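You operate a simulated robot arm through the tools that you are given. There is no shell and no other tool. Be economical: measure what you need, move in short steps, check, and stop when the job is done.

Carry out the task below with a simulated robot arm. There is one attempt and no reset: what you move stays moved.

Task
Connect the gas hose, test it and tighten the wing nut that froths.
Fine: brass hose end from the iron stub on to the outlet of the gas bottle; yellow bottle valve open to test, shut again before the nut is turned; the red burner lever stays at Off. Where these are worked on the way, their far stop is far enough and under half their travel is too little: yellow bottle valve.
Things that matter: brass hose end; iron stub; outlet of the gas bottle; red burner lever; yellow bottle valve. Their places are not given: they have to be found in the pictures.

It is judged by the outcome, as a careful person would: the job done as asked, and still so three seconds after it is handed in. It fails if anything else is knocked over, pushed out of place, dropped, spilled or broken.

Robot
A 6-joint arm with a two-finger parallel gripper, fixed in place. Base frame: the origin is at the foot of the arm, x ahead of it, y to its left, z up. Readings come in mm, degrees, newtons and seconds.
With the tool pointing down near the work surface it reaches from about 320 to 700 mm from the base axis. Its first joint turns from -166.0 to 166.0 degrees. Payload 4.1 kg.
The tool frame sits at the grasp point between the pads (the TCP): z along the fingers, y along the line on which they close. The tips reach 23 mm beyond it. Largest opening 94 mm; finger width 38, thickness 10; the body of the gripper, 54 by 96 mm, starts 39 mm behind the TCP.
Orientation is that of the tool frame in the base frame, as a unit quaternion [w, x, y, z]. With the fingers straight down and closing along the base's y, the tool's x points along the base's -x, its y along +y and its z along -z.

Tools
- The arm moves only by the tool drive_tool. Its argument "targets" is a list that holds one entry, the list of rows, each a list of 7 numbers: the shift along the base's x, y, z in mm, then the turn, a rotation vector about the base's x, y, z in degrees, then the opening, from 0 (shut) to 1 (fully open). In form: [[[x, y, z, ax, ay, az, fingers], ...]]. A call has 1 to 12 rows; each row is the pose to reach, as a shift and turn from the pose commanded when the call began. Rows are played at 5 a second. More than 50 mm and 8.6 degrees between two rows, or a gripper value outside its range, and nothing of the call is played. Where a pose cannot be reached the arm comes as near as it can. A force on the tool above 90 N (or 10 N above the force at the start of the call, whichever is more), or a blocked arm, ends the call early, and 0.2 s more pass. The fingers move at their own pace (about 45 mm/s each) and stop on an object; they squeeze with about 28 N. The grip force told is the motor's: it shows also when the fingers shut on nothing. Time passes only in rows, and 0.2 s behind the last, so rows that repeat a pose let the fingers close. It gives the time, the measured TCP pose, the force on the tool (base axes), the opening and the grip force at its end, in the units of the frame above (readings bear some noise), with the torque about the TCP (base axes, N m) and any sound that the robot's microphone picked up.
- Cameras (640 x 400 px; columns grow to the right, rows downward): "scene" is fixed at [215.1, 643.3, 1160.4]; the picture's right is [-0.98, -0.20, 0.00], its down [-0.07, 0.34, -0.94] and it looks along [0.19, -0.92, -0.35] (base axes); focal length 376 px, centre (320, 200). "wrist" rides on the gripper at [86, 16, -74] in the tool frame; the picture's right is [-0.18, 0.98, 0.00], its down [-0.58, -0.11, -0.81] and it looks along [-0.79, -0.15, 0.59] (tool axes); focal length 243 px, centre (320, 200).
- capture(camera): a new picture of that camera. No time passes.
- slide_trunk(by): slides the trunk up (or, below 0, down) by that many mm; the arm rides with it, the base frame stays. It gives what a move gives, with no picture.
- probe_pixels(camera, pixels): for up to 12 pixels [column, row] of the newest picture of that camera ("zoom" is the newest enlarged one), the place [x, y, z] in the base frame of the surface seen there, good to about 3 mm, but the place of the scene camera against the robot may be out by one fixed shift of up to 18 mm in any direction. No time passes.
- close_up(camera, box): a new picture of the part [left, top, right, bottom] of that camera's present view, enlarged. No time passes.
- hand_in(): hands the job in; it is judged then, once.

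Go step by step. Measure first, check grasps and placings, and put right what went wrong. The budget is 80 turns and 46 pictures, counting those below and the enlarged ones. Unless the task says otherwise, let go and move clear before handing in, and close with one line.

The tools are called after "Call:" as name(argument=value, ...) on one line, values as JSON. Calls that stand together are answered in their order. drive_tool: Moves the arm, as the interface text tells. Its arguments: {"type":"object","properties":{"targets":{"type":"array","items":{"type":"array","items":{"type":"array","items":{"type":"number"}}}}},"required":["targets"]} The other tools are called the same way: slide_trunk (by) slides the trunk up or down; capture (camera) takes a picture; probe_pixels (camera, pixels) gives the place of the surface under pixels of a picture; close_up (camera, box) takes an enlarged picture of a part of a camera's view; hand_in () hands the job in.

At the start:

```text
time: 0.0
tcp_pos: [313.1, -295.1, 1097.4]
tcp_rot: [0.0, 0.0, 1.0, 0.0]
contact_force: [0.9, -0.5, 0.2]
torque: [0.02, 0.0, 0.01]
grip_width: 93.9
grip_force: 0.1
trunk travel left (down, up): [-425.0, 165.0]
```

scene: 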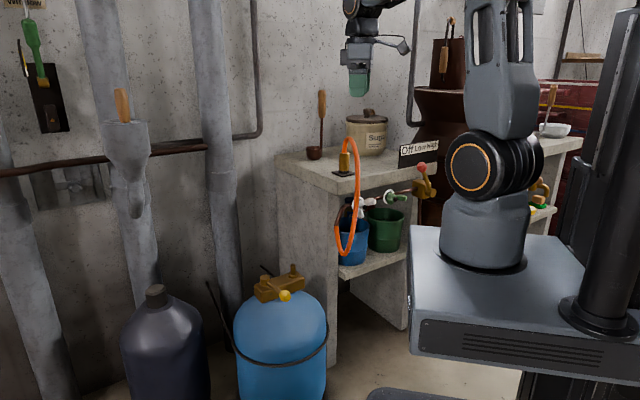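
wrist: 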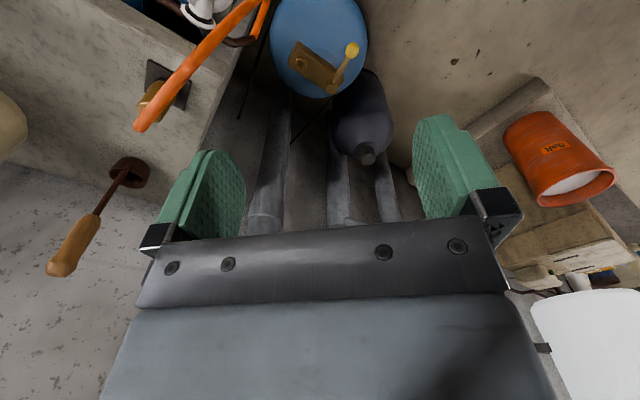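

The scene shows the hose end on a stub at about (345,165), the bottle valve at about (283,285) and the burner lever at about (422,170). I'll enlarge these areas before measuring.

Call:
close_up(camera="scene", box=[220, 240, 350, 321])

Call:
close_up(camera="scene", box=[310, 120, 450, 208])

Call:
close_up(camera="wrist", box=[120, 0, 420, 188])

```text
4.92 times, centred on (285, 280) of scene
```

zoom: 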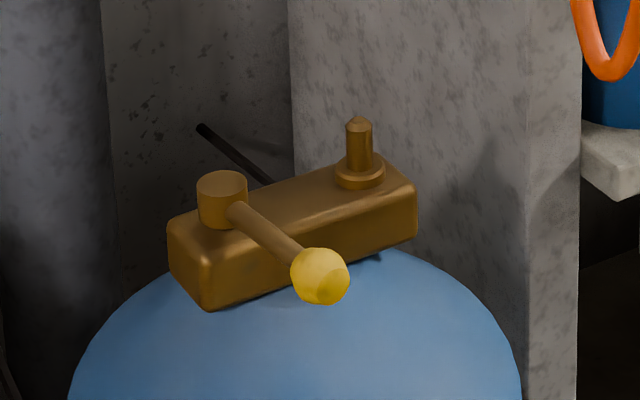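

```text
4.55 times, centred on (380, 164) of scene
```

zoom: 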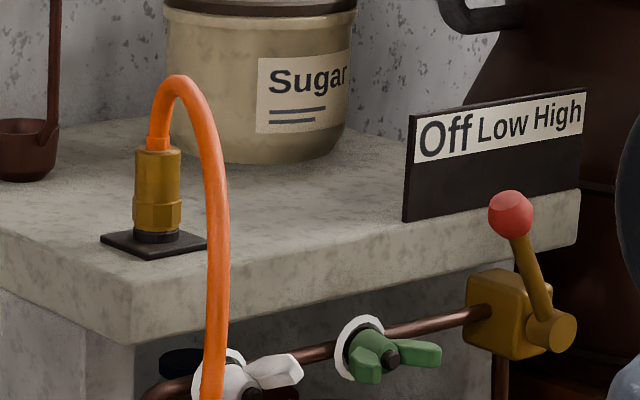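

```text
2.13 times, centred on (270, 94) of wrist
```

zoom: 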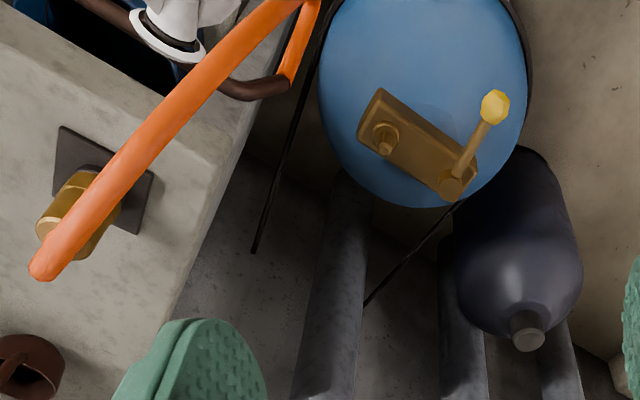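

The outlet spigot, valve lever, hose end on its stub, and white and green wing nuts are all visible in the wrist zoom. I'll probe them there, since the wrist camera has no fixed shift.

Call:
probe_pixels(camera="zoom", pixels=[[385, 148], [380, 132], [398, 150], [495, 105], [452, 183], [475, 145], [70, 195], [65, 135], [145, 180], [132, 228], [45, 225], [180, 20]])

Call:
probe_pixels(camera="scene", pixels=[[344, 157], [345, 167], [285, 296], [293, 272], [265, 281], [392, 196], [399, 199], [370, 203], [376, 201], [422, 167], [427, 182], [345, 173]])

```text
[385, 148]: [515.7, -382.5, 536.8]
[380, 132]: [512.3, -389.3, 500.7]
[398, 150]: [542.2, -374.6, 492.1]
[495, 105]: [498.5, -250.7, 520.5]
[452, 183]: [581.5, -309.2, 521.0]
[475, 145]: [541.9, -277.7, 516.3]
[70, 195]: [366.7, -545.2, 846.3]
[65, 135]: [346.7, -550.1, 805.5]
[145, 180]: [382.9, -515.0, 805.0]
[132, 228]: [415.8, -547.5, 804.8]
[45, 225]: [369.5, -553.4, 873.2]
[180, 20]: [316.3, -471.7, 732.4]
```

```text
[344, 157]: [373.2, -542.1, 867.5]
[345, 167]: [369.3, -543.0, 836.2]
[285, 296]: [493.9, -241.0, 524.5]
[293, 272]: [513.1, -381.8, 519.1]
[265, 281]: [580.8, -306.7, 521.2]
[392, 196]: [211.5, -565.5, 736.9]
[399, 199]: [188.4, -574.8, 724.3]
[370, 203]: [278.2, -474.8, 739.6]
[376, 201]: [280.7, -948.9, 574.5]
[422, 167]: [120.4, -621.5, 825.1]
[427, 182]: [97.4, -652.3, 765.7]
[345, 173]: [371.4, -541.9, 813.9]
```

The stub axis comes out near (381,-549) from the plate corners, the outlet near (515,-384), and the lever hub near (581,-309). Next I'll probe the hose's run and the remaining parts, to choose an approach that clears the hose.

Call:
probe_pixels(camera="wrist", pixels=[[141, 125], [165, 88], [185, 65], [205, 45], [230, 20], [255, 35], [262, 18], [240, 40], [155, 100], [302, 65], [297, 66], [352, 50]])

Call:
probe_pixels(camera="scene", pixels=[[345, 147], [348, 139], [353, 140], [358, 155], [359, 180], [358, 210], [352, 240], [343, 253], [336, 235], [342, 215], [350, 199], [352, 136]])

Call:
close_up(camera="scene", box=[325, 170, 453, 250])

```text
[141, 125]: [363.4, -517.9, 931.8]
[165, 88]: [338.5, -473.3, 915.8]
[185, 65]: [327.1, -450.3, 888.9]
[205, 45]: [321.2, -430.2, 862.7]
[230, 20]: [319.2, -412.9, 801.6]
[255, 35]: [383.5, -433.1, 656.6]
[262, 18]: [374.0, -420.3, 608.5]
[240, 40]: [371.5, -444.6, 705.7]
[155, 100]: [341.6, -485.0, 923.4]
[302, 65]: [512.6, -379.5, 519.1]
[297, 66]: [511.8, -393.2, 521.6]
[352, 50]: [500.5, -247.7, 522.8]
```

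```text
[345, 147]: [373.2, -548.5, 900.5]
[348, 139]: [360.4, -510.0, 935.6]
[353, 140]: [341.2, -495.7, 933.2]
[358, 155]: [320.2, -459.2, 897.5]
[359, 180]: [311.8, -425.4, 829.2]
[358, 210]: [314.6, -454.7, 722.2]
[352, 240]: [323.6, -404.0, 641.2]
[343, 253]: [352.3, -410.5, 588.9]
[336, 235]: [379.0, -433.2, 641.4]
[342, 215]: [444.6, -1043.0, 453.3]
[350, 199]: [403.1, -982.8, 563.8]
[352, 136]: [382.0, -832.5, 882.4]
```

```text
5.00 times, centred on (389, 210) of scene
```

zoom: 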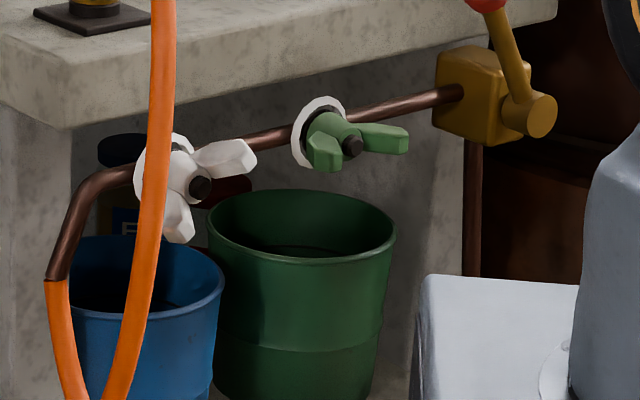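

The hose arches off the brass toward azimuth about 117°, so I'll grip from azimuth about 55° with the fingers pitched 35° down and the camera underneath. First I'll yaw up high, moving toward a spot beside the hose.

Call:
drive_tool(targets=[[[12, -8, 0, 0, 0, -8.5, 1], [24, -16, 0, 0, 0, -17, 1], [36, -24, 0, 0, 0, -25.5, 1], [48, -32, 0, 0, 0, -34, 1], [60, -40, 0, 0, 0, -42.5, 1], [72, -48, 0, 0, 0, -51, 1], [84, -56, 0, 0, 0, -59.5, 1], [96, -64, 0, 0, 0, -68, 1], [108, -72, 0, 0, 0, -76.5, 1], [120, -80, 0, 0, 0, -85, 1], [130, -85, 0, 0, 0, -93.5, 1], [137, -85, 0, 0, 0, -102, 1]]])

```text
time: 2.6
tcp_pos: [449.8, -380.7, 1097.4]
tcp_rot: [0.0, 0.778, 0.629, 0.0]
contact_force: [0.6, 0.1, 0.5]
torque: [-0.01, 0.02, 0.02]
grip_width: 93.8
grip_force: 0.1
trunk travel left (down, up): [-425.0, 165.0]
```

The yaw worked. I'll turn the last 23°, then tilt.

Call:
drive_tool(targets=[[[10, 0, 0, 0, 0, -7.7, 1], [20, 0, 0, 0, 0, -15.4, 1], [30, 0, 0, 0, 0, -23, 1]]])

Call:
drive_tool(targets=[[[0, 0, -10, -6.55, 4.59, 0, 1], [0, 0, -20, -13.1, 9.18, 0, 1], [0, 0, -30, -19.65, 13.77, 0, 1], [0, 0, -40, -26.2, 18.36, 0, 1], [0, 0, -50, -32.75, 22.95, 0, 1], [0, 0, -60, -39.3, 27.54, 0, 1], [0, 0, -70, -45.04, 31.57, 0, 1]]])

Call:
capture(camera="wrist")

Call:
capture(camera="scene")

```text
time: 3.4
tcp_pos: [481.0, -379.6, 1098.5]
tcp_rot: [0.0, 0.887, 0.461, -0.001]
contact_force: [-0.5, -0.2, -0.2]
torque: [0.01, 0.02, -0.01]
grip_width: 94.1
grip_force: 0.1
trunk travel left (down, up): [-425.0, 165.0]
```

```text
time: 5.0
tcp_pos: [480.9, -379.1, 1029.5]
tcp_rot: [0.213, 0.786, 0.41, -0.41]
contact_force: [-0.5, 0.5, -0.3]
torque: [0.0, 0.02, 0.0]
grip_width: 93.9
grip_force: 0.0
trunk travel left (down, up): [-425.0, 165.0]
```

```text
39 pictures are left
```

wrist: 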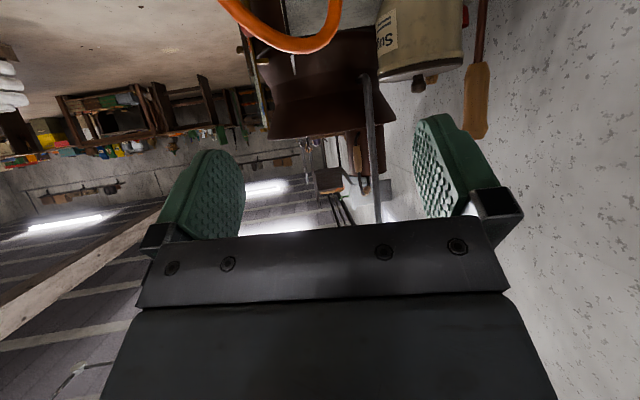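

```text
38 pictures are left
```

scene: 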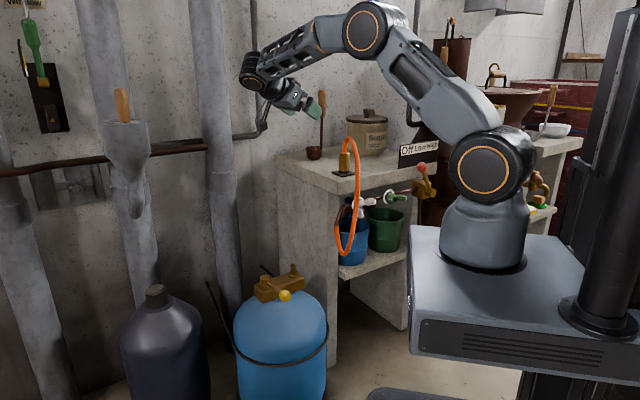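

The arm takes the pose well. I'll move to the pre-grasp about 110 mm short of the brass.

Call:
drive_tool(targets=[[[-12, -24, -30, 0, 0, 0, 1], [-24, -48, -60, 0, 0, 0, 1], [-36, -72, -90, 0, 0, 0, 1], [-48, -96, -120, 0, 0, 0, 1]]])

Call:
capture(camera="wrist")

Call:
close_up(camera="scene", box=[230, 70, 422, 190])

```text
time: 6.0
tcp_pos: [431.6, -476.2, 908.1]
tcp_rot: [0.213, 0.787, 0.409, -0.41]
contact_force: [1.4, -0.4, 0.2]
torque: [-0.01, -0.01, -0.01]
grip_width: 94.2
grip_force: 0.1
trunk travel left (down, up): [-425.0, 165.0]
```

```text
37 pictures are left
```

wrist: 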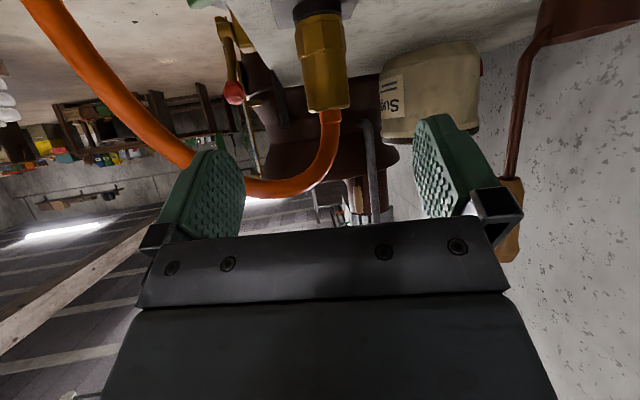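

```text
3.33 times, centred on (326, 130) of scene
```

zoom: 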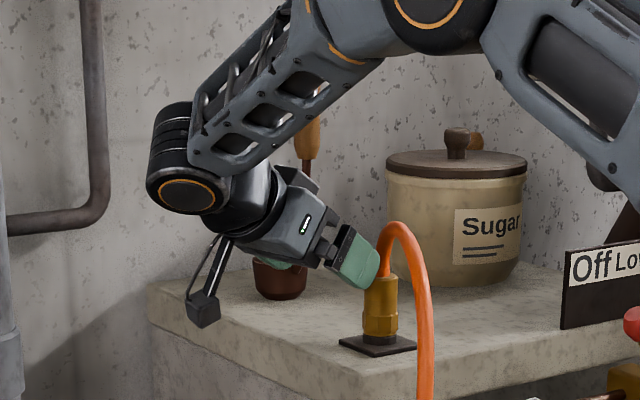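

The brass is in clear view at (320,60) between the fingers. I'll probe its surface from here to fix the axis.

Call:
probe_pixels(camera="wrist", pixels=[[306, 65], [326, 65], [342, 65], [312, 95], [328, 95], [345, 92], [302, 35], [318, 35], [338, 32], [330, 108], [318, 8], [331, 125]])

```text
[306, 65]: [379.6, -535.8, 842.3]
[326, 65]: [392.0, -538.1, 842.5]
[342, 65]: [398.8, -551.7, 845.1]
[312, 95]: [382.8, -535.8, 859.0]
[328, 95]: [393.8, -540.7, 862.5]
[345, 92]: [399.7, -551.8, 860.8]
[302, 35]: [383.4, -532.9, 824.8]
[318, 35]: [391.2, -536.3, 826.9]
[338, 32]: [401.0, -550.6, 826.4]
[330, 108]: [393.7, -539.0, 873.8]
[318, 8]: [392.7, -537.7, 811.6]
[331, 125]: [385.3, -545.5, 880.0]
```

The brass fits a circle centred at (384,-550), with radius about 15, spanning z 812–874. I'll advance and then close.

Call:
drive_tool(targets=[[[-12, -18.5, -15, 0, 0, 0, 1], [-24, -37, -30, 0, 0, 0, 1], [-36, -55, -46, 0, 0, 0, 1], [-47.6, -73.8, -61, 0, 0, 0, 1], [-47.6, -73.8, -61, 0, 0, 0, 1]]])

Call:
close_up(camera="scene", box=[266, 90, 426, 190])

```text
time: 7.2
tcp_pos: [384.3, -549.5, 844.4]
tcp_rot: [0.213, 0.787, 0.41, -0.409]
contact_force: [0.6, -0.7, -0.3]
torque: [0.02, 0.01, -0.01]
grip_width: 93.8
grip_force: 0.1
trunk travel left (down, up): [-425.0, 165.0]
```

```text
4.00 times, centred on (346, 140) of scene
```

zoom: 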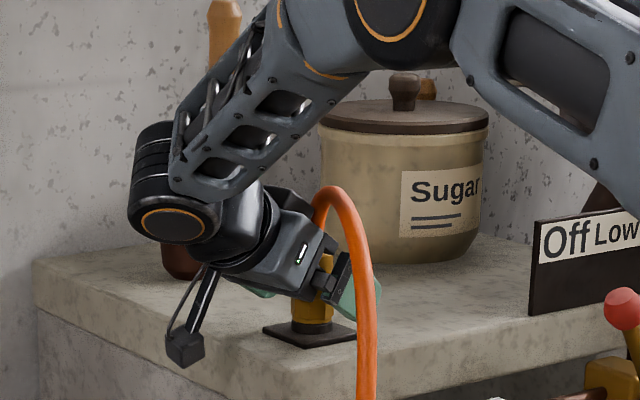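

The brass sits between the fingers with no contact. I'll close the grip.

Call:
drive_tool(targets=[[[0, 0, 0, 0, 0, 0, 0.6], [0, 0, 0, 0, 0, 0, 0.3], [0, 0, 0, 0, 0, 0, 0], [0, 0, 0, 0, 0, 0, 0], [0, 0, 0, 0, 0, 0, 0], [0, 0, 0, 0, 0, 0, 0], [0, 0, 0, 0, 0, 0, 0]]])

```text
time: 8.8
tcp_pos: [384.8, -548.8, 845.3]
tcp_rot: [0.213, 0.786, 0.41, -0.41]
contact_force: [-0.3, 0.7, 1.4]
torque: [0.01, -0.02, 0.04]
grip_width: 31.3
grip_force: 28.1
trunk travel left (down, up): [-425.0, 165.0]
```

I have a firm grip at 31 mm. I'll lift straight up in small steps.

Call:
drive_tool(targets=[[[0, 0, 5, 0, 0, 0, 0], [0, 0, 12, 0, 0, 0, 0], [0, 0, 25, 0, 0, 0, 0], [0, 0, 40, 0, 0, 0, 0], [0, 0, 60, 0, 0, 0, 0], [0, 0, 80, 0, 0, 0, 0]]])

Call:
close_up(camera="scene", box=[246, 70, 438, 190])

```text
time: 10.2
tcp_pos: [384.5, -550.2, 928.6]
tcp_rot: [0.214, 0.787, 0.409, -0.41]
contact_force: [-0.1, -0.7, -0.2]
torque: [-0.01, 0.0, 0.0]
grip_width: 31.4
grip_force: 27.6
trunk travel left (down, up): [-425.0, 165.0]
```

```text
3.33 times, centred on (342, 130) of scene
```

zoom: 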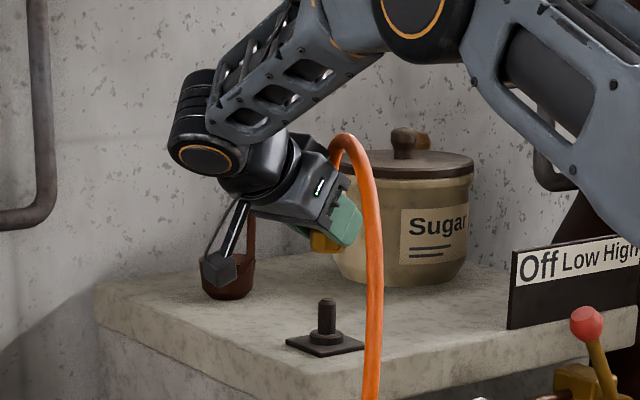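

It's free, and the bare stub spigot shows at zoom (326,315). Since the stub axis is known, I'll use it to calibrate the scene camera and then measure the outlet the same way.

Call:
probe_pixels(camera="zoom", pixels=[[320, 315], [326, 315], [332, 315], [327, 300], [326, 325], [318, 338], [326, 340], [336, 338], [286, 343], [321, 356], [364, 347]])

Call:
close_up(camera="scene", box=[246, 240, 342, 300])

```text
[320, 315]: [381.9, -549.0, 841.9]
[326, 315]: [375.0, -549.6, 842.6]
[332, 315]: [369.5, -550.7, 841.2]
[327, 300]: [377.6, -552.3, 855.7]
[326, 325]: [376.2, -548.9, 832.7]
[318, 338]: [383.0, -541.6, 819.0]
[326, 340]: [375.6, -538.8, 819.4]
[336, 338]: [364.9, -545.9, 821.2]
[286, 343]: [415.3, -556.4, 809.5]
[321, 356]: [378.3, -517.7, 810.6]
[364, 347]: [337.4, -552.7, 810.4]
```

```text
6.67 times, centred on (294, 270) of scene
```

zoom: 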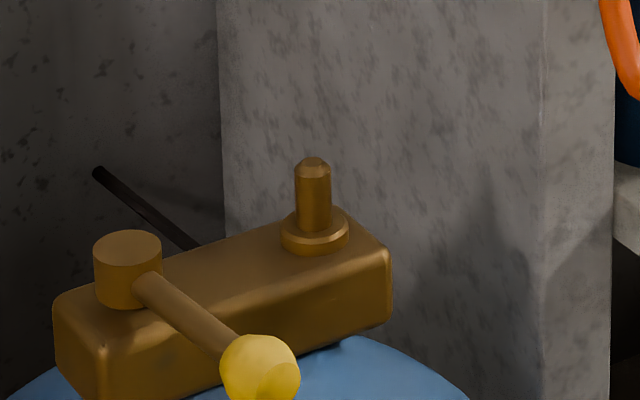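

The scene reads the stub at about (376,-556, plate 810), against the true (384,-550,805), so the correction is about (+8,+6,-5). Now I'll probe the outlet in this zoom.

Call:
probe_pixels(camera="zoom", pixels=[[301, 200], [313, 200], [325, 200], [301, 220], [313, 220], [325, 220], [313, 165], [313, 250], [290, 240], [340, 240], [128, 245], [260, 360]])

```text
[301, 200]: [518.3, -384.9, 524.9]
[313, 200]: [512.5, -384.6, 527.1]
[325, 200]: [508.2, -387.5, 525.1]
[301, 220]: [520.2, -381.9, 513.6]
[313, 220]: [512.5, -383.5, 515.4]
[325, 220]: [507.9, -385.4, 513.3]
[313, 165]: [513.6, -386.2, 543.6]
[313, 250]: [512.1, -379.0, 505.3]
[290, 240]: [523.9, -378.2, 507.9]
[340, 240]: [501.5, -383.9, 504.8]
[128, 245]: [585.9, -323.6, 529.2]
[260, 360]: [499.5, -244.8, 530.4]
```

The outlet relative to the stub is (+137.5,+165.5,-312), so I'm aiming for a mating TCP near (521.5,-384,533). I'll carry the end over at height, swinging the gripper behind the hose to come in from azimuth about 130°.

Call:
drive_tool(targets=[[[23, 28, 5, 0, 0, 0, 0], [46, 55, 10, 0, 0, 0, 0], [69, 83, 15, 0, 0, 0, 0], [92, 111, 15, 0, 0, 8.4, 0], [115, 138, 15, 0, 0, 16.8, 0], [137, 165, 15, 0, 0, 25.2, 0], [137, 165, 15, 0, 0, 33.6, 0], [137, 165, 15, 0, 0, 42, 0], [137, 165, 15, 0, 0, 50.4, 0], [137, 165, 15, 0, 0, 58.8, 0], [137, 165, 15, 0, 0, 67.2, 0], [137, 165, 15, 0, 0, 75, 0]]])

Call:
capture(camera="scene")

```text
time: 12.8
tcp_pos: [521.8, -384.6, 942.3]
tcp_rot: [0.417, 0.376, 0.804, -0.195]
contact_force: [-0.9, 0.3, -0.6]
torque: [-0.01, -0.03, -0.01]
grip_width: 31.5
grip_force: 27.7
trunk travel left (down, up): [-425.0, 165.0]
```

```text
32 pictures are left
```

scene: 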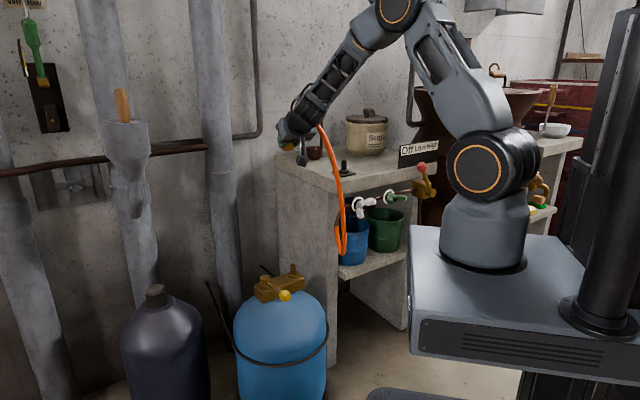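

The hose follows cleanly. I'll slide the trunk down 150, check, and then continue.

Call:
slide_trunk(by=-150)

Call:
slide_trunk(by=-140)

Call:
capture(camera="scene")

```text
time: 14.6
tcp_pos: [522.1, -383.4, 793.1]
tcp_rot: [0.418, 0.375, 0.804, -0.196]
contact_force: [-0.3, 0.3, -1.7]
torque: [0.0, -0.01, -0.01]
grip_width: 31.2
grip_force: 28.5
trunk travel left (down, up): [-275.0, 315.0]
```

```text
time: 16.2
tcp_pos: [521.8, -384.5, 652.4]
tcp_rot: [0.418, 0.375, 0.804, -0.196]
contact_force: [-0.3, 0.3, -1.3]
torque: [-0.01, 0.02, 0.0]
grip_width: 31.3
grip_force: 27.8
trunk travel left (down, up): [-135.0, 455.0]
```

```text
31 pictures are left
```

scene: 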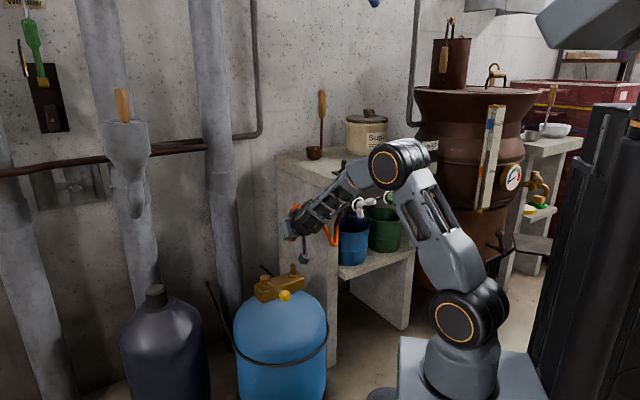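

All is well at TCP z 652. I'll lower to 588, with the brass bottom about 15 mm above the spigot tip, and inspect.

Call:
drive_tool(targets=[[[0, 0, -22, 0, 0, 0, 0], [0, 0, -44, 0, 0, 0, 0], [0, 0, -64, 0, 0, 0, 0], [0, 0, -64, 0, 0, 0, 0]]])

Call:
close_up(camera="scene", box=[230, 210, 358, 290])

```text
time: 17.2
tcp_pos: [519.9, -383.7, 587.6]
tcp_rot: [0.418, 0.375, 0.804, -0.195]
contact_force: [0.3, 0.7, -1.1]
torque: [0.02, 0.0, 0.0]
grip_width: 31.4
grip_force: 27.9
trunk travel left (down, up): [-135.0, 455.0]
```

```text
5.00 times, centred on (294, 250) of scene
```

zoom: 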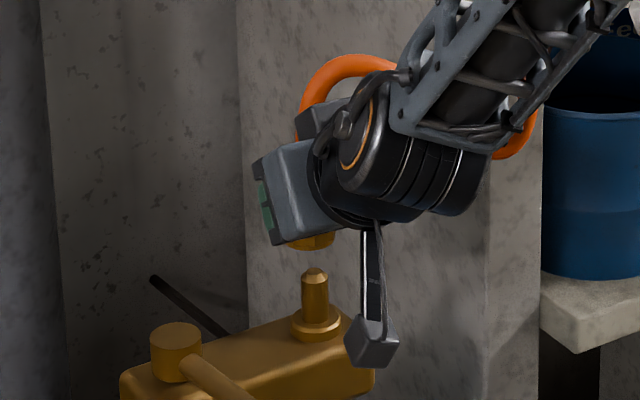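

The brass bottom, at about (312,240), lines up with the spigot tip at (314,270). I'll check depth by probing both.

Call:
probe_pixels(camera="zoom", pixels=[[312, 240], [303, 241], [322, 240], [330, 236], [314, 275], [306, 290], [314, 290], [322, 290], [314, 300], [312, 234]])

```text
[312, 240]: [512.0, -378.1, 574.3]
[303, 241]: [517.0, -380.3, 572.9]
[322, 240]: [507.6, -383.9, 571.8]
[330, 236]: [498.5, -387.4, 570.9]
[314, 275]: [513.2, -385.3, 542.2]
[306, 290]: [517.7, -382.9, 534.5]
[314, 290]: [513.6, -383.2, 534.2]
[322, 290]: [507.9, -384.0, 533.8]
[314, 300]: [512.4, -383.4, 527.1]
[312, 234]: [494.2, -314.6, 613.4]
```

Brass and spigot agree within a few mm, so I'll nudge (+1.5,+1) and lower slowly, watching the force.

Call:
drive_tool(targets=[[[1.5, 1, 0, 0, 0, 0, 0], [1.5, 1, -6, 0, 0, 0, 0], [1.5, 1, -12, 0, 0, 0, 0], [1.5, 1, -18, 0, 0, 0, 0], [1.5, 1, -24, 0, 0, 0, 0], [1.5, 1, -30, 0, 0, 0, 0]]])

Call:
close_up(camera="scene", box=[246, 230, 342, 290])

```text
time: 18.6
tcp_pos: [522.4, -383.6, 560.0]
tcp_rot: [0.421, 0.375, 0.802, -0.197]
contact_force: [-7.1, 4.0, 15.7]
torque: [0.21, 0.32, -0.02]
grip_width: 31.5
grip_force: 28.5
trunk travel left (down, up): [-135.0, 455.0]
```

```text
6.67 times, centred on (294, 260) of scene
```

zoom: 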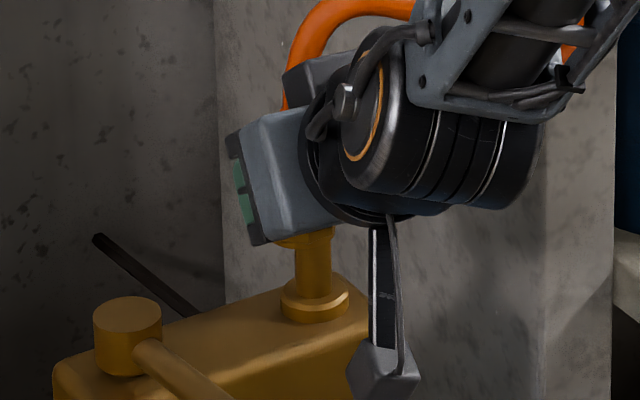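

The rim touches the spigot tip, with reaction (-7,+4,+16), so the bore needs to move toward -x,+y. I'll back up a little, shift and retry.

Call:
drive_tool(targets=[[[0, 0, 5, 0, 0, 0, 0], [-2, 1.2, 5, 0, 0, 0, 0], [-2, 1.2, 0, 0, 0, 0, 0], [-2, 1.2, -4, 0, 0, 0, 0], [-2, 1.2, -8, 0, 0, 0, 0]]])

```text
time: 19.8
tcp_pos: [520.1, -381.8, 550.1]
tcp_rot: [0.417, 0.375, 0.805, -0.194]
contact_force: [-2.9, -0.8, -1.1]
torque: [0.02, 0.06, -0.02]
grip_width: 31.2
grip_force: 27.9
trunk travel left (down, up): [-135.0, 455.0]
```

It slid on, and the force fell away. I'll continue down until it seats.

Call:
drive_tool(targets=[[[-0.5, 0, -4, 0, 0, 0, 0], [-0.5, 0, -8, 0, 0, 0, 0], [-0.5, 0, -12, 0, 0, 0, 0], [-0.5, 0, -16, 0, 0, 0, 0]]])

Call:
close_up(camera="scene", box=[246, 230, 342, 290])

```text
time: 20.8
tcp_pos: [519.2, -382.3, 535.7]
tcp_rot: [0.418, 0.376, 0.804, -0.195]
contact_force: [-7.0, -4.3, 1.4]
torque: [-0.07, 0.02, -0.02]
grip_width: 31.4
grip_force: 27.8
trunk travel left (down, up): [-135.0, 455.0]
```

```text
6.67 times, centred on (294, 260) of scene
```

zoom: 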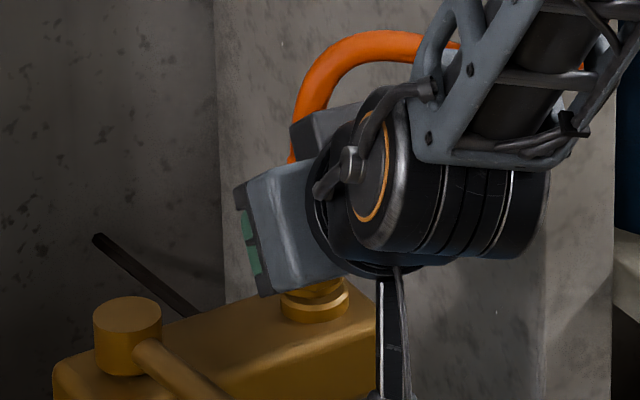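

It's almost on the collar, with a small lateral load of (-7,-4). I'll ease that way and keep lowering until it bottoms.

Call:
drive_tool(targets=[[[-0.8, -0.5, 0, 0, 0, 0, 0], [-0.8, -0.5, -2, 0, 0, 0, 0], [-0.8, -0.5, -4, 0, 0, 0, 0], [-0.8, -0.5, -6, 0, 0, 0, 0]]])

```text
time: 21.8
tcp_pos: [520.5, -381.3, 530.2]
tcp_rot: [0.419, 0.374, 0.804, -0.196]
contact_force: [-5.3, 1.2, 6.1]
torque: [-0.04, -0.03, 0.01]
grip_width: 31.5
grip_force: 28.0
trunk travel left (down, up): [-135.0, 455.0]
```

Call:
drive_tool(targets=[[[-0.5, 0, -2, 0, 0, 0, 0], [-0.5, 0, -4, 0, 0, 0, 0], [-0.5, 0, -5, 0, 0, 0, 0]]])

Call:
close_up(camera="scene", box=[246, 230, 342, 290])

```text
time: 22.6
tcp_pos: [519.6, -384.4, 528.2]
tcp_rot: [0.423, 0.373, 0.802, -0.197]
contact_force: [8.9, 0.6, 28.4]
torque: [-0.17, -0.16, 0.08]
grip_width: 31.4
grip_force: 28.2
trunk travel left (down, up): [-135.0, 455.0]
```

```text
6.67 times, centred on (294, 260) of scene
```

zoom: 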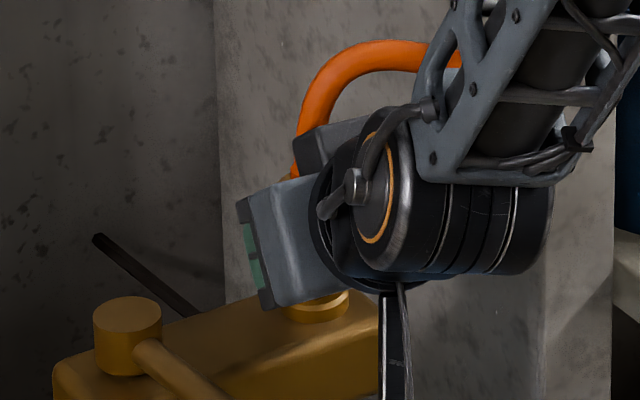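

It's seated: 28 N up, and the brass is flush with the collar. I'll unload, open and back off along the tool axis.

Call:
drive_tool(targets=[[[0, 0, 2.5, 0, 0, 0, 0], [0, 0, 2.5, 0, 0, 0, 0.3], [0, 0, 2.5, 0, 0, 0, 0.6], [0, 0, 2.5, 0, 0, 0, 0.7], [0, 0, 2.5, 0, 0, 0, 0.75], [0, 0, 2.5, 0, 0, 0, 0.75]]])

Call:
drive_tool(targets=[[[-10, 12, 11, 0, 0, 0, 0.75], [-26, 31, 28, 0, 0, 0, 0.75], [-42, 50, 46, 0, 0, 0, 0.75], [-58, 69, 63, 0, 0, 0, 0.75], [-74, 88, 85, 0, 0, 0, 0.75]]])

Call:
capture(camera="scene")

Call:
capture(camera="wrist")

```text
time: 24.0
tcp_pos: [519.2, -383.0, 524.2]
tcp_rot: [0.418, 0.375, 0.804, -0.197]
contact_force: [-0.4, -0.5, -0.2]
torque: [0.0, 0.04, -0.04]
grip_width: 70.3
grip_force: 0.0
trunk travel left (down, up): [-135.0, 455.0]
```

```text
time: 25.2
tcp_pos: [444.2, -295.9, 613.5]
tcp_rot: [0.419, 0.374, 0.804, -0.195]
contact_force: [0.0, -0.5, 0.1]
torque: [-0.01, 0.03, -0.01]
grip_width: 70.7
grip_force: 0.0
trunk travel left (down, up): [-135.0, 455.0]
```

```text
26 pictures are left
```

scene: 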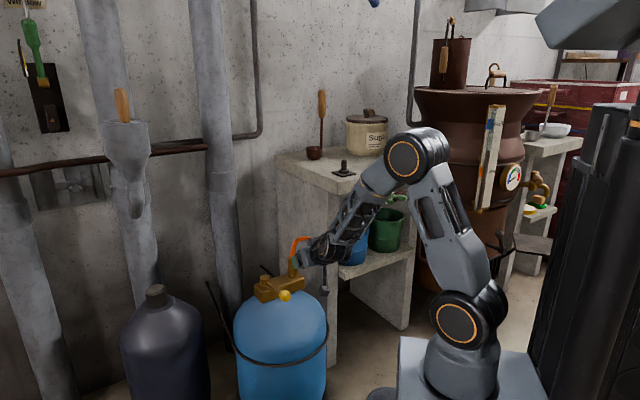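

```text
25 pictures are left
```

wrist: 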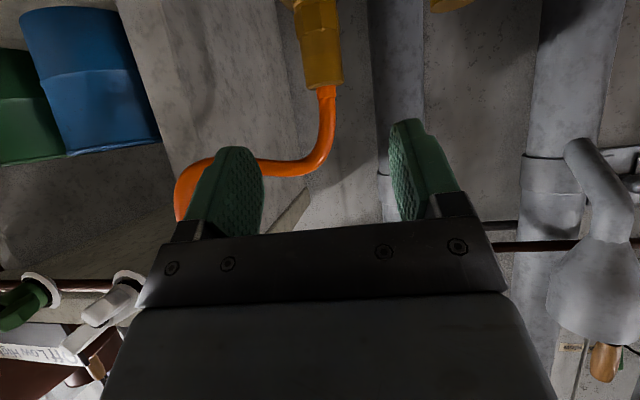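

The hose end stands on the outlet at (293,258) and the gripper is clear. Next I'll bring the tool upright above the lever so the fingers can straddle the rod.

Call:
drive_tool(targets=[[[0, 0, 20, 6, 5.06, 0, 0.75], [0, 0, 40, 12, 10.1, 0, 0.75], [10, 5, 60, 18, 15.2, 0, 0.75], [20, 10, 70, 24, 20.2, 0, 0.75], [30, 15, 70, 30, 25.3, 0, 0.75], [45, 20, 70, 36, 30.3, 0, 0.75], [60, 27, 70, 42.1, 35.4, 0, 0.75]]])

Call:
drive_tool(targets=[[[5, 3, 0, 0, 0, 6, 0.6], [14, 6, 0, 0, 0, 12, 0.6], [14, 6, 0, 0, 0, 12, 0.6]]])

Call:
capture(camera="wrist")

```text
time: 26.8
tcp_pos: [504.5, -266.2, 681.1]
tcp_rot: [-0.001, 0.422, 0.907, 0.001]
contact_force: [-0.4, 0.1, 0.5]
torque: [0.0, 0.0, 0.02]
grip_width: 70.4
grip_force: 0.0
out of reach, approached as far as the arm can: row 2, 3
trunk travel left (down, up): [-135.0, 455.0]
```

```text
time: 27.6
tcp_pos: [519.1, -261.4, 679.4]
tcp_rot: [-0.001, 0.324, 0.946, -0.001]
contact_force: [-0.5, -0.7, -0.2]
torque: [-0.04, -0.01, 0.04]
grip_width: 56.5
grip_force: 0.0
trunk travel left (down, up): [-135.0, 455.0]
```

```text
24 pictures are left
```

wrist: 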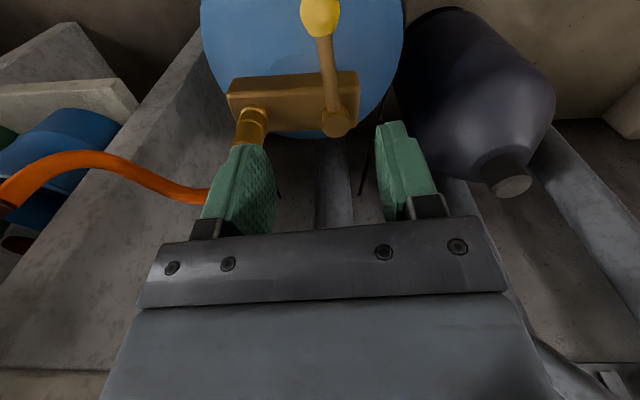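

The lever is clear in view: ball (320,15), hub (337,122). I'll probe it at this close range.

Call:
probe_pixels(camera="wrist", pixels=[[320, 15], [320, 30], [327, 50], [329, 70], [331, 90], [337, 118], [325, 122], [349, 120], [253, 115], [253, 140], [325, 70], [334, 70]])

Call:
close_up(camera="wrist", box=[216, 0, 408, 150])

```text
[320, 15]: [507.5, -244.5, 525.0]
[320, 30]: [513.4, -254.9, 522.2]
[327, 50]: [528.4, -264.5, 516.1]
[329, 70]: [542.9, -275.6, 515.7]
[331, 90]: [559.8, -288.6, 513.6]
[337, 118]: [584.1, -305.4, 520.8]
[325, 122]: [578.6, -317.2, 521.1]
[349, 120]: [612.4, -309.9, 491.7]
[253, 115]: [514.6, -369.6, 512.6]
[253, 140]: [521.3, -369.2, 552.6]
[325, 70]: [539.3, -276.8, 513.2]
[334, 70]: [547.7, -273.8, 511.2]
```

```text
2.67 times, centred on (312, 75) of wrist
```

zoom: 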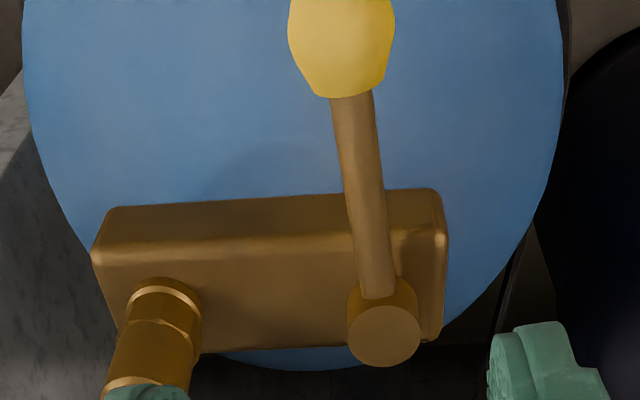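

Hub is at about (585,-309), the rod points along azimuth 142.5° at z about 511, and the ball is at (507,-249). I'll lower the open fingers around the rod at radius 70.

Call:
drive_tool(targets=[[[3, -1, -40, 0, 0, 0, 0.5], [6, -3, -80, 0, 0, 0, 0.5], [9, -5, -118, 0, 0, 0, 0.5], [11, -5, -140, 0, 0, 0, 0.5], [11, -5, -156, 0, 0, 0, 0.5], [11, -5, -156, 0, 0, 0, 0.5]]])

Call:
capture(camera="wrist")

```text
time: 29.0
tcp_pos: [529.0, -267.9, 523.5]
tcp_rot: [0.0, 0.325, 0.946, -0.001]
contact_force: [-0.2, -0.4, 0.1]
torque: [0.01, -0.01, -0.01]
grip_width: 47.3
grip_force: 0.2
trunk travel left (down, up): [-135.0, 455.0]
```

```text
22 pictures are left
```

wrist: 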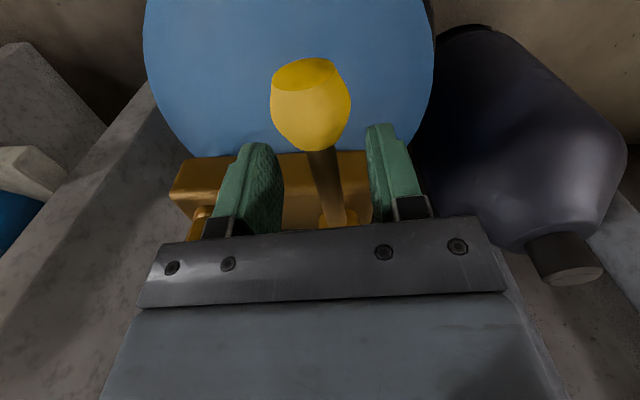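

The rod is straddled. I'll swing slowly clockwise about the hub, away from the hose, and watch the force, since there are about 15° of slack.

Call:
drive_tool(targets=[[[6.25, 7.4, 0, 0, 0, -8, 0.5], [13.5, 13.8, 0, 0, 0, -16, 0.5], [17.4, 16.6, 0, 0, 0, -20, 0.5], [21.5, 19.2, 0, 0, 0, -24, 0.5]]])

Call:
capture(camera="wrist")

```text
time: 30.0
tcp_pos: [551.0, -248.5, 524.8]
tcp_rot: [0.0, 0.515, 0.857, 0.0]
contact_force: [-0.7, -1.2, 0.7]
torque: [0.0, -0.04, 0.07]
grip_width: 47.8
grip_force: 0.6
trunk travel left (down, up): [-135.0, 455.0]
```

```text
21 pictures are left
```

wrist: 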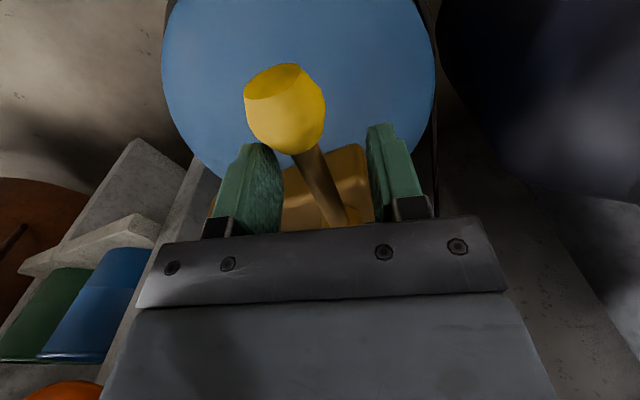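

The lever is turning easily clockwise, at about 1 N. I'll continue the arc.

Call:
drive_tool(targets=[[[8.7, 4.2, 0, 0, 0, -8, 0.5], [17.95, 7.2, 0, 0, 0, -16, 0.5], [27.5, 8.8, 0, 0, 0, -24, 0.5], [37.2, 9.15, 0, 0, 0, -32, 0.5], [46.8, 8.1, 0, 0, 0, -40, 0.5], [56.2, 5.7, 0, 0, 0, -48, 0.5]]])

```text
time: 31.4
tcp_pos: [603.4, -244.5, 524.0]
tcp_rot: [-0.004, 0.82, 0.573, -0.004]
contact_force: [-29.3, -8.7, 0.9]
torque: [0.23, 0.72, 1.03]
grip_width: 58.1
grip_force: 13.1
trunk travel left (down, up): [-135.0, 455.0]
```

A 29 N reaction means the far stop has been reached. I'll ease back a few degrees and look, both at the lever and for froth on the wing nuts.

Call:
drive_tool(targets=[[[-6, 1.5, 0, 0, 0, 5, 0.5], [-14, 2.5, 0, 0, 0, 11, 0.5], [-20, 3, 0, 0, 0, 16, 0.5]]])

Call:
capture(camera="wrist")

Call:
capture(camera="scene")

```text
time: 32.2
tcp_pos: [587.4, -239.7, 525.5]
tcp_rot: [0.0, 0.731, 0.682, 0.0]
contact_force: [-1.3, -0.2, -0.2]
torque: [0.01, -0.02, 0.02]
grip_width: 46.8
grip_force: 0.0
trunk travel left (down, up): [-135.0, 455.0]
```

```text
20 pictures are left
```

wrist: 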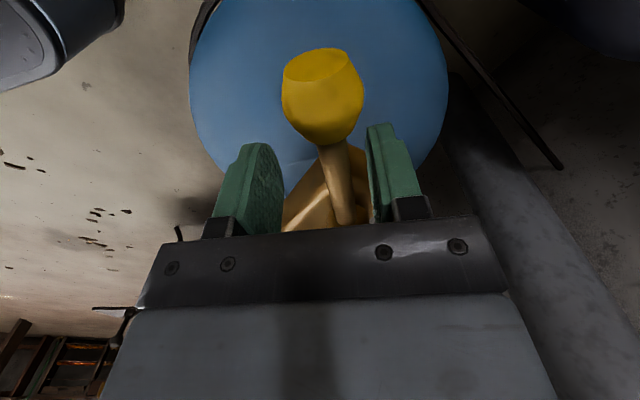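

```text
19 pictures are left
```

scene: 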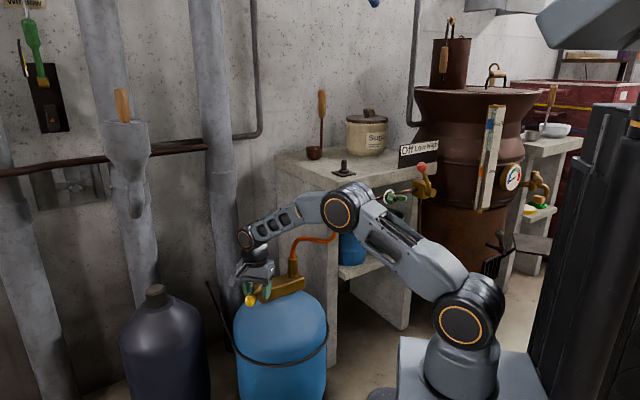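

The lever now sits about 58° on from shut, where it stopped firmly. I'll look closely at the wing nuts for froth.

Call:
close_up(camera="scene", box=[330, 160, 458, 240])

```text
5.00 times, centred on (394, 200) of scene
```

zoom: 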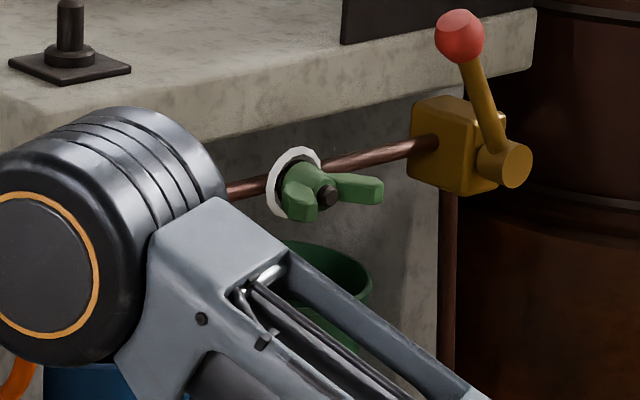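

The green nut looks unchanged, with its white ring as before, while the white nut is hidden behind the elbow. I'll lift off and move the arm to see it.

Call:
drive_tool(targets=[[[0, 0, 30, 0, 0, 0, 0.55], [0, 0, 70, 0, 0, 0, 0.55], [-20, 0, 110, 0, 0, 8, 0.55], [-50, 0, 150, 0, 0, 16, 0.55], [-80, 20, 180, 0, 0, 24, 0.55], [-110, 40, 200, 0, 0, 32, 0.55], [-140, 60, 220, 0, 0, 40, 0.55]]])

Call:
capture(camera="scene")

```text
time: 33.8
tcp_pos: [447.8, -179.7, 743.9]
tcp_rot: [-0.001, 0.453, 0.892, -0.001]
contact_force: [0.1, -0.8, -0.8]
torque: [0.01, 0.01, -0.02]
grip_width: 52.0
grip_force: 0.0
trunk travel left (down, up): [-135.0, 455.0]
```

```text
17 pictures are left
```

scene: 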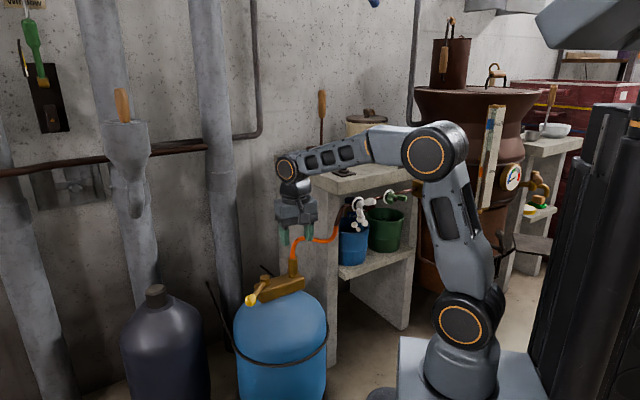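

Call:
close_up(camera="scene", box=[330, 180, 410, 230])

Call:
close_up(camera="scene", box=[226, 240, 322, 300])

```text
8.00 times, centred on (370, 205) of scene
```

zoom: 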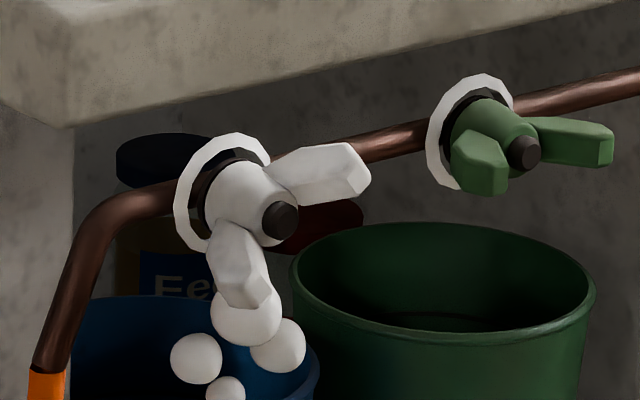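

```text
6.67 times, centred on (274, 270) of scene
```

zoom: 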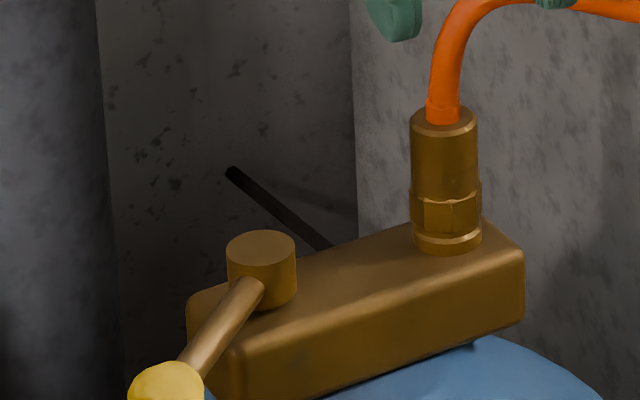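

The white nut froths (bubbles at zoom (240,330)), and the hose end sits flush. Now I'll go back by the same path to straddle the lever and shut the valve.

Call:
drive_tool(targets=[[[30, -20, -20, 0, 0, -8, 0.5], [60, -40, -40, 0, 0, -16, 0.5], [90, -60, -70, 0, 0, -24, 0.5], [120, -60, -110, 0, 0, -32, 0.5], [140, -60, -150, 0, 0, -40, 0.5], [140, -60, -185, 0, 0, -40, 0.5], [140, -60, -220, 0, 0, -40, 0.5], [140, -60, -220, 0, 0, -40, 0.5]]])

Call:
capture(camera="wrist")

```text
time: 35.6
tcp_pos: [587.8, -237.4, 523.0]
tcp_rot: [0.0, 0.731, 0.683, 0.0]
contact_force: [0.6, -0.3, -0.8]
torque: [0.0, 0.04, 0.0]
grip_width: 47.2
grip_force: 0.0
trunk travel left (down, up): [-135.0, 455.0]
```

```text
14 pictures are left
```

wrist: 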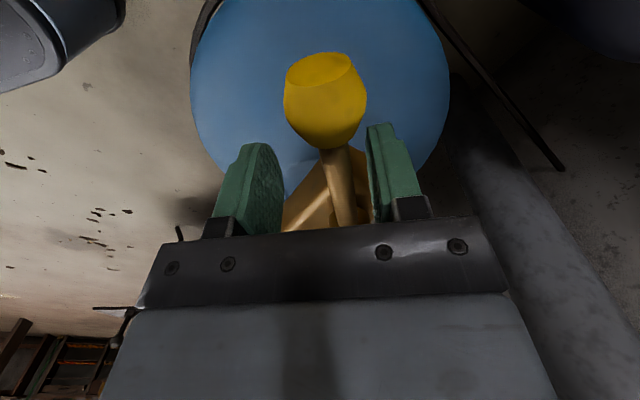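

The rod is straddled again. I'll swing counter-clockwise back toward shut.

Call:
drive_tool(targets=[[[-9.7, -0.35, 0, 0, 0, 8, 0.5], [-19.25, -1.95, 0, 0, 0, 16, 0.5], [-28.5, -4.95, 0, 0, 0, 24, 0.5], [-37.2, -9.15, 0, 0, 0, 32, 0.5], [-45.2, -14.55, 0, 0, 0, 40, 0.5], [-52.45, -20.95, 0, 0, 0, 48, 0.5], [-58.7, -28.35, 0, 0, 0, 56, 0.5]]])

```text
time: 37.2
tcp_pos: [529.8, -265.4, 525.7]
tcp_rot: [0.0, 0.323, 0.946, -0.001]
contact_force: [1.8, 0.1, -0.5]
torque: [-0.02, -0.03, -0.05]
grip_width: 47.3
grip_force: 0.3
trunk travel left (down, up): [-135.0, 455.0]
```

Low force so far, so the shut stop isn't reached yet. I'll continue in small steps.

Call:
drive_tool(targets=[[[-2.7, -4, 0, 0, 0, 4, 0.5], [-5.2, -8.2, 0, 0, 0, 8, 0.5], [-6.3, -10.4, 0, 0, 0, 10, 0.5]]])

Call:
capture(camera="wrist")

```text
time: 38.0
tcp_pos: [525.7, -275.4, 525.4]
tcp_rot: [0.003, 0.24, 0.971, -0.001]
contact_force: [26.1, 11.0, -0.2]
torque: [0.52, -0.32, -0.9]
grip_width: 56.9
grip_force: 11.4
trunk travel left (down, up): [-135.0, 455.0]
```

```text
13 pictures are left
```

wrist: 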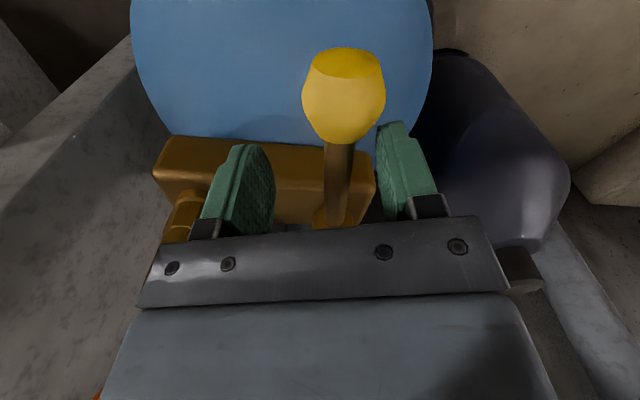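

The shut stop is reached at 28 N, so the valve is shut. I'll ease off, lift clear and look at the nut.

Call:
drive_tool(targets=[[[3.6, 6.4, 0, 0, 0, -6, 0.5], [5.5, 9.5, 0, 0, 0, -9, 0.5], [5.5, 9.5, 30, 0, 0, -9, 0.5], [5.5, 9.5, 70, 0, 0, -9, 0.55], [-5, 25, 110, 0, 0, -9, 0.55], [-20, 45, 145, 0, 0, -9, 0.55], [-40, 65, 180, 0, 0, -9, 0.55], [-75, 95, 218, 0, 0, -9, 0.55]]])

Call:
capture(camera="scene")

Call:
close_up(camera="scene", box=[330, 180, 410, 230])

```text
refused: row 8 steps farther than a row can; nothing moved
```

```text
12 pictures are left
```

scene: 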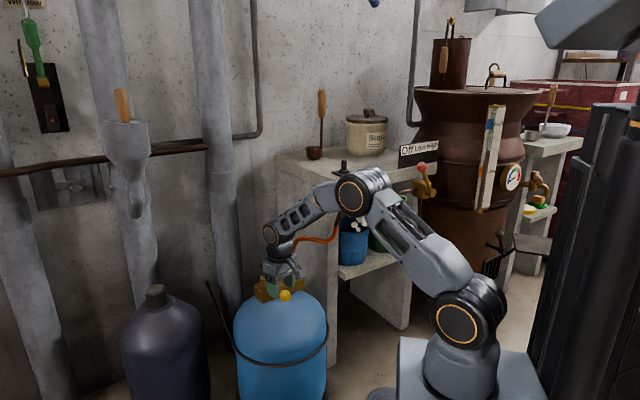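

```text
8.00 times, centred on (370, 205) of scene
```

zoom: 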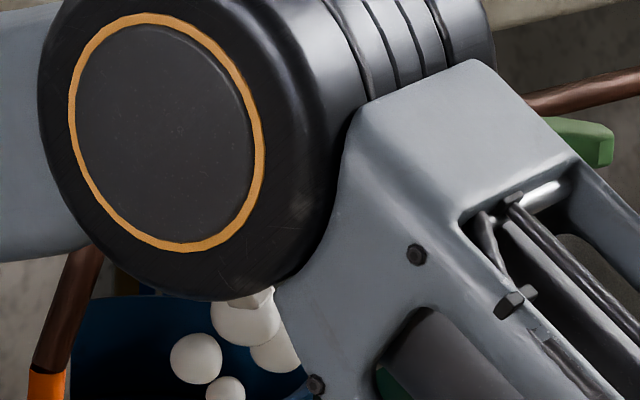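

That call was refused because its last step was too long, so nothing moved. I'll repeat it with a shorter final step.

Call:
drive_tool(targets=[[[3.6, 6.4, 0, 0, 0, -6, 0.5], [5.5, 9.5, 0, 0, 0, -9, 0.5], [5.5, 9.5, 30, 0, 0, -9, 0.5], [5.5, 9.5, 70, 0, 0, -9, 0.55], [-5, 25, 105, 0, 0, -9, 0.55], [-20, 45, 140, 0, 0, -9, 0.55], [-40, 60, 170, 0, 0, -9, 0.55], [-60, 80, 195, 0, 0, -9, 0.55], [-75, 95, 218, 0, 0, -9, 0.55]]])

Call:
close_up(camera="scene", box=[330, 180, 410, 230])

```text
time: 40.0
tcp_pos: [449.6, -181.3, 740.3]
tcp_rot: [0.0, 0.317, 0.949, -0.001]
contact_force: [1.3, -1.2, -0.1]
torque: [0.01, 0.02, 0.0]
grip_width: 51.7
grip_force: 0.0
trunk travel left (down, up): [-135.0, 455.0]
```

```text
8.00 times, centred on (370, 205) of scene
```

zoom: 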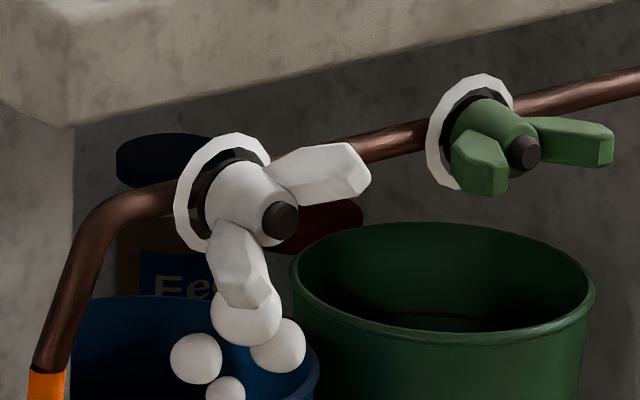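

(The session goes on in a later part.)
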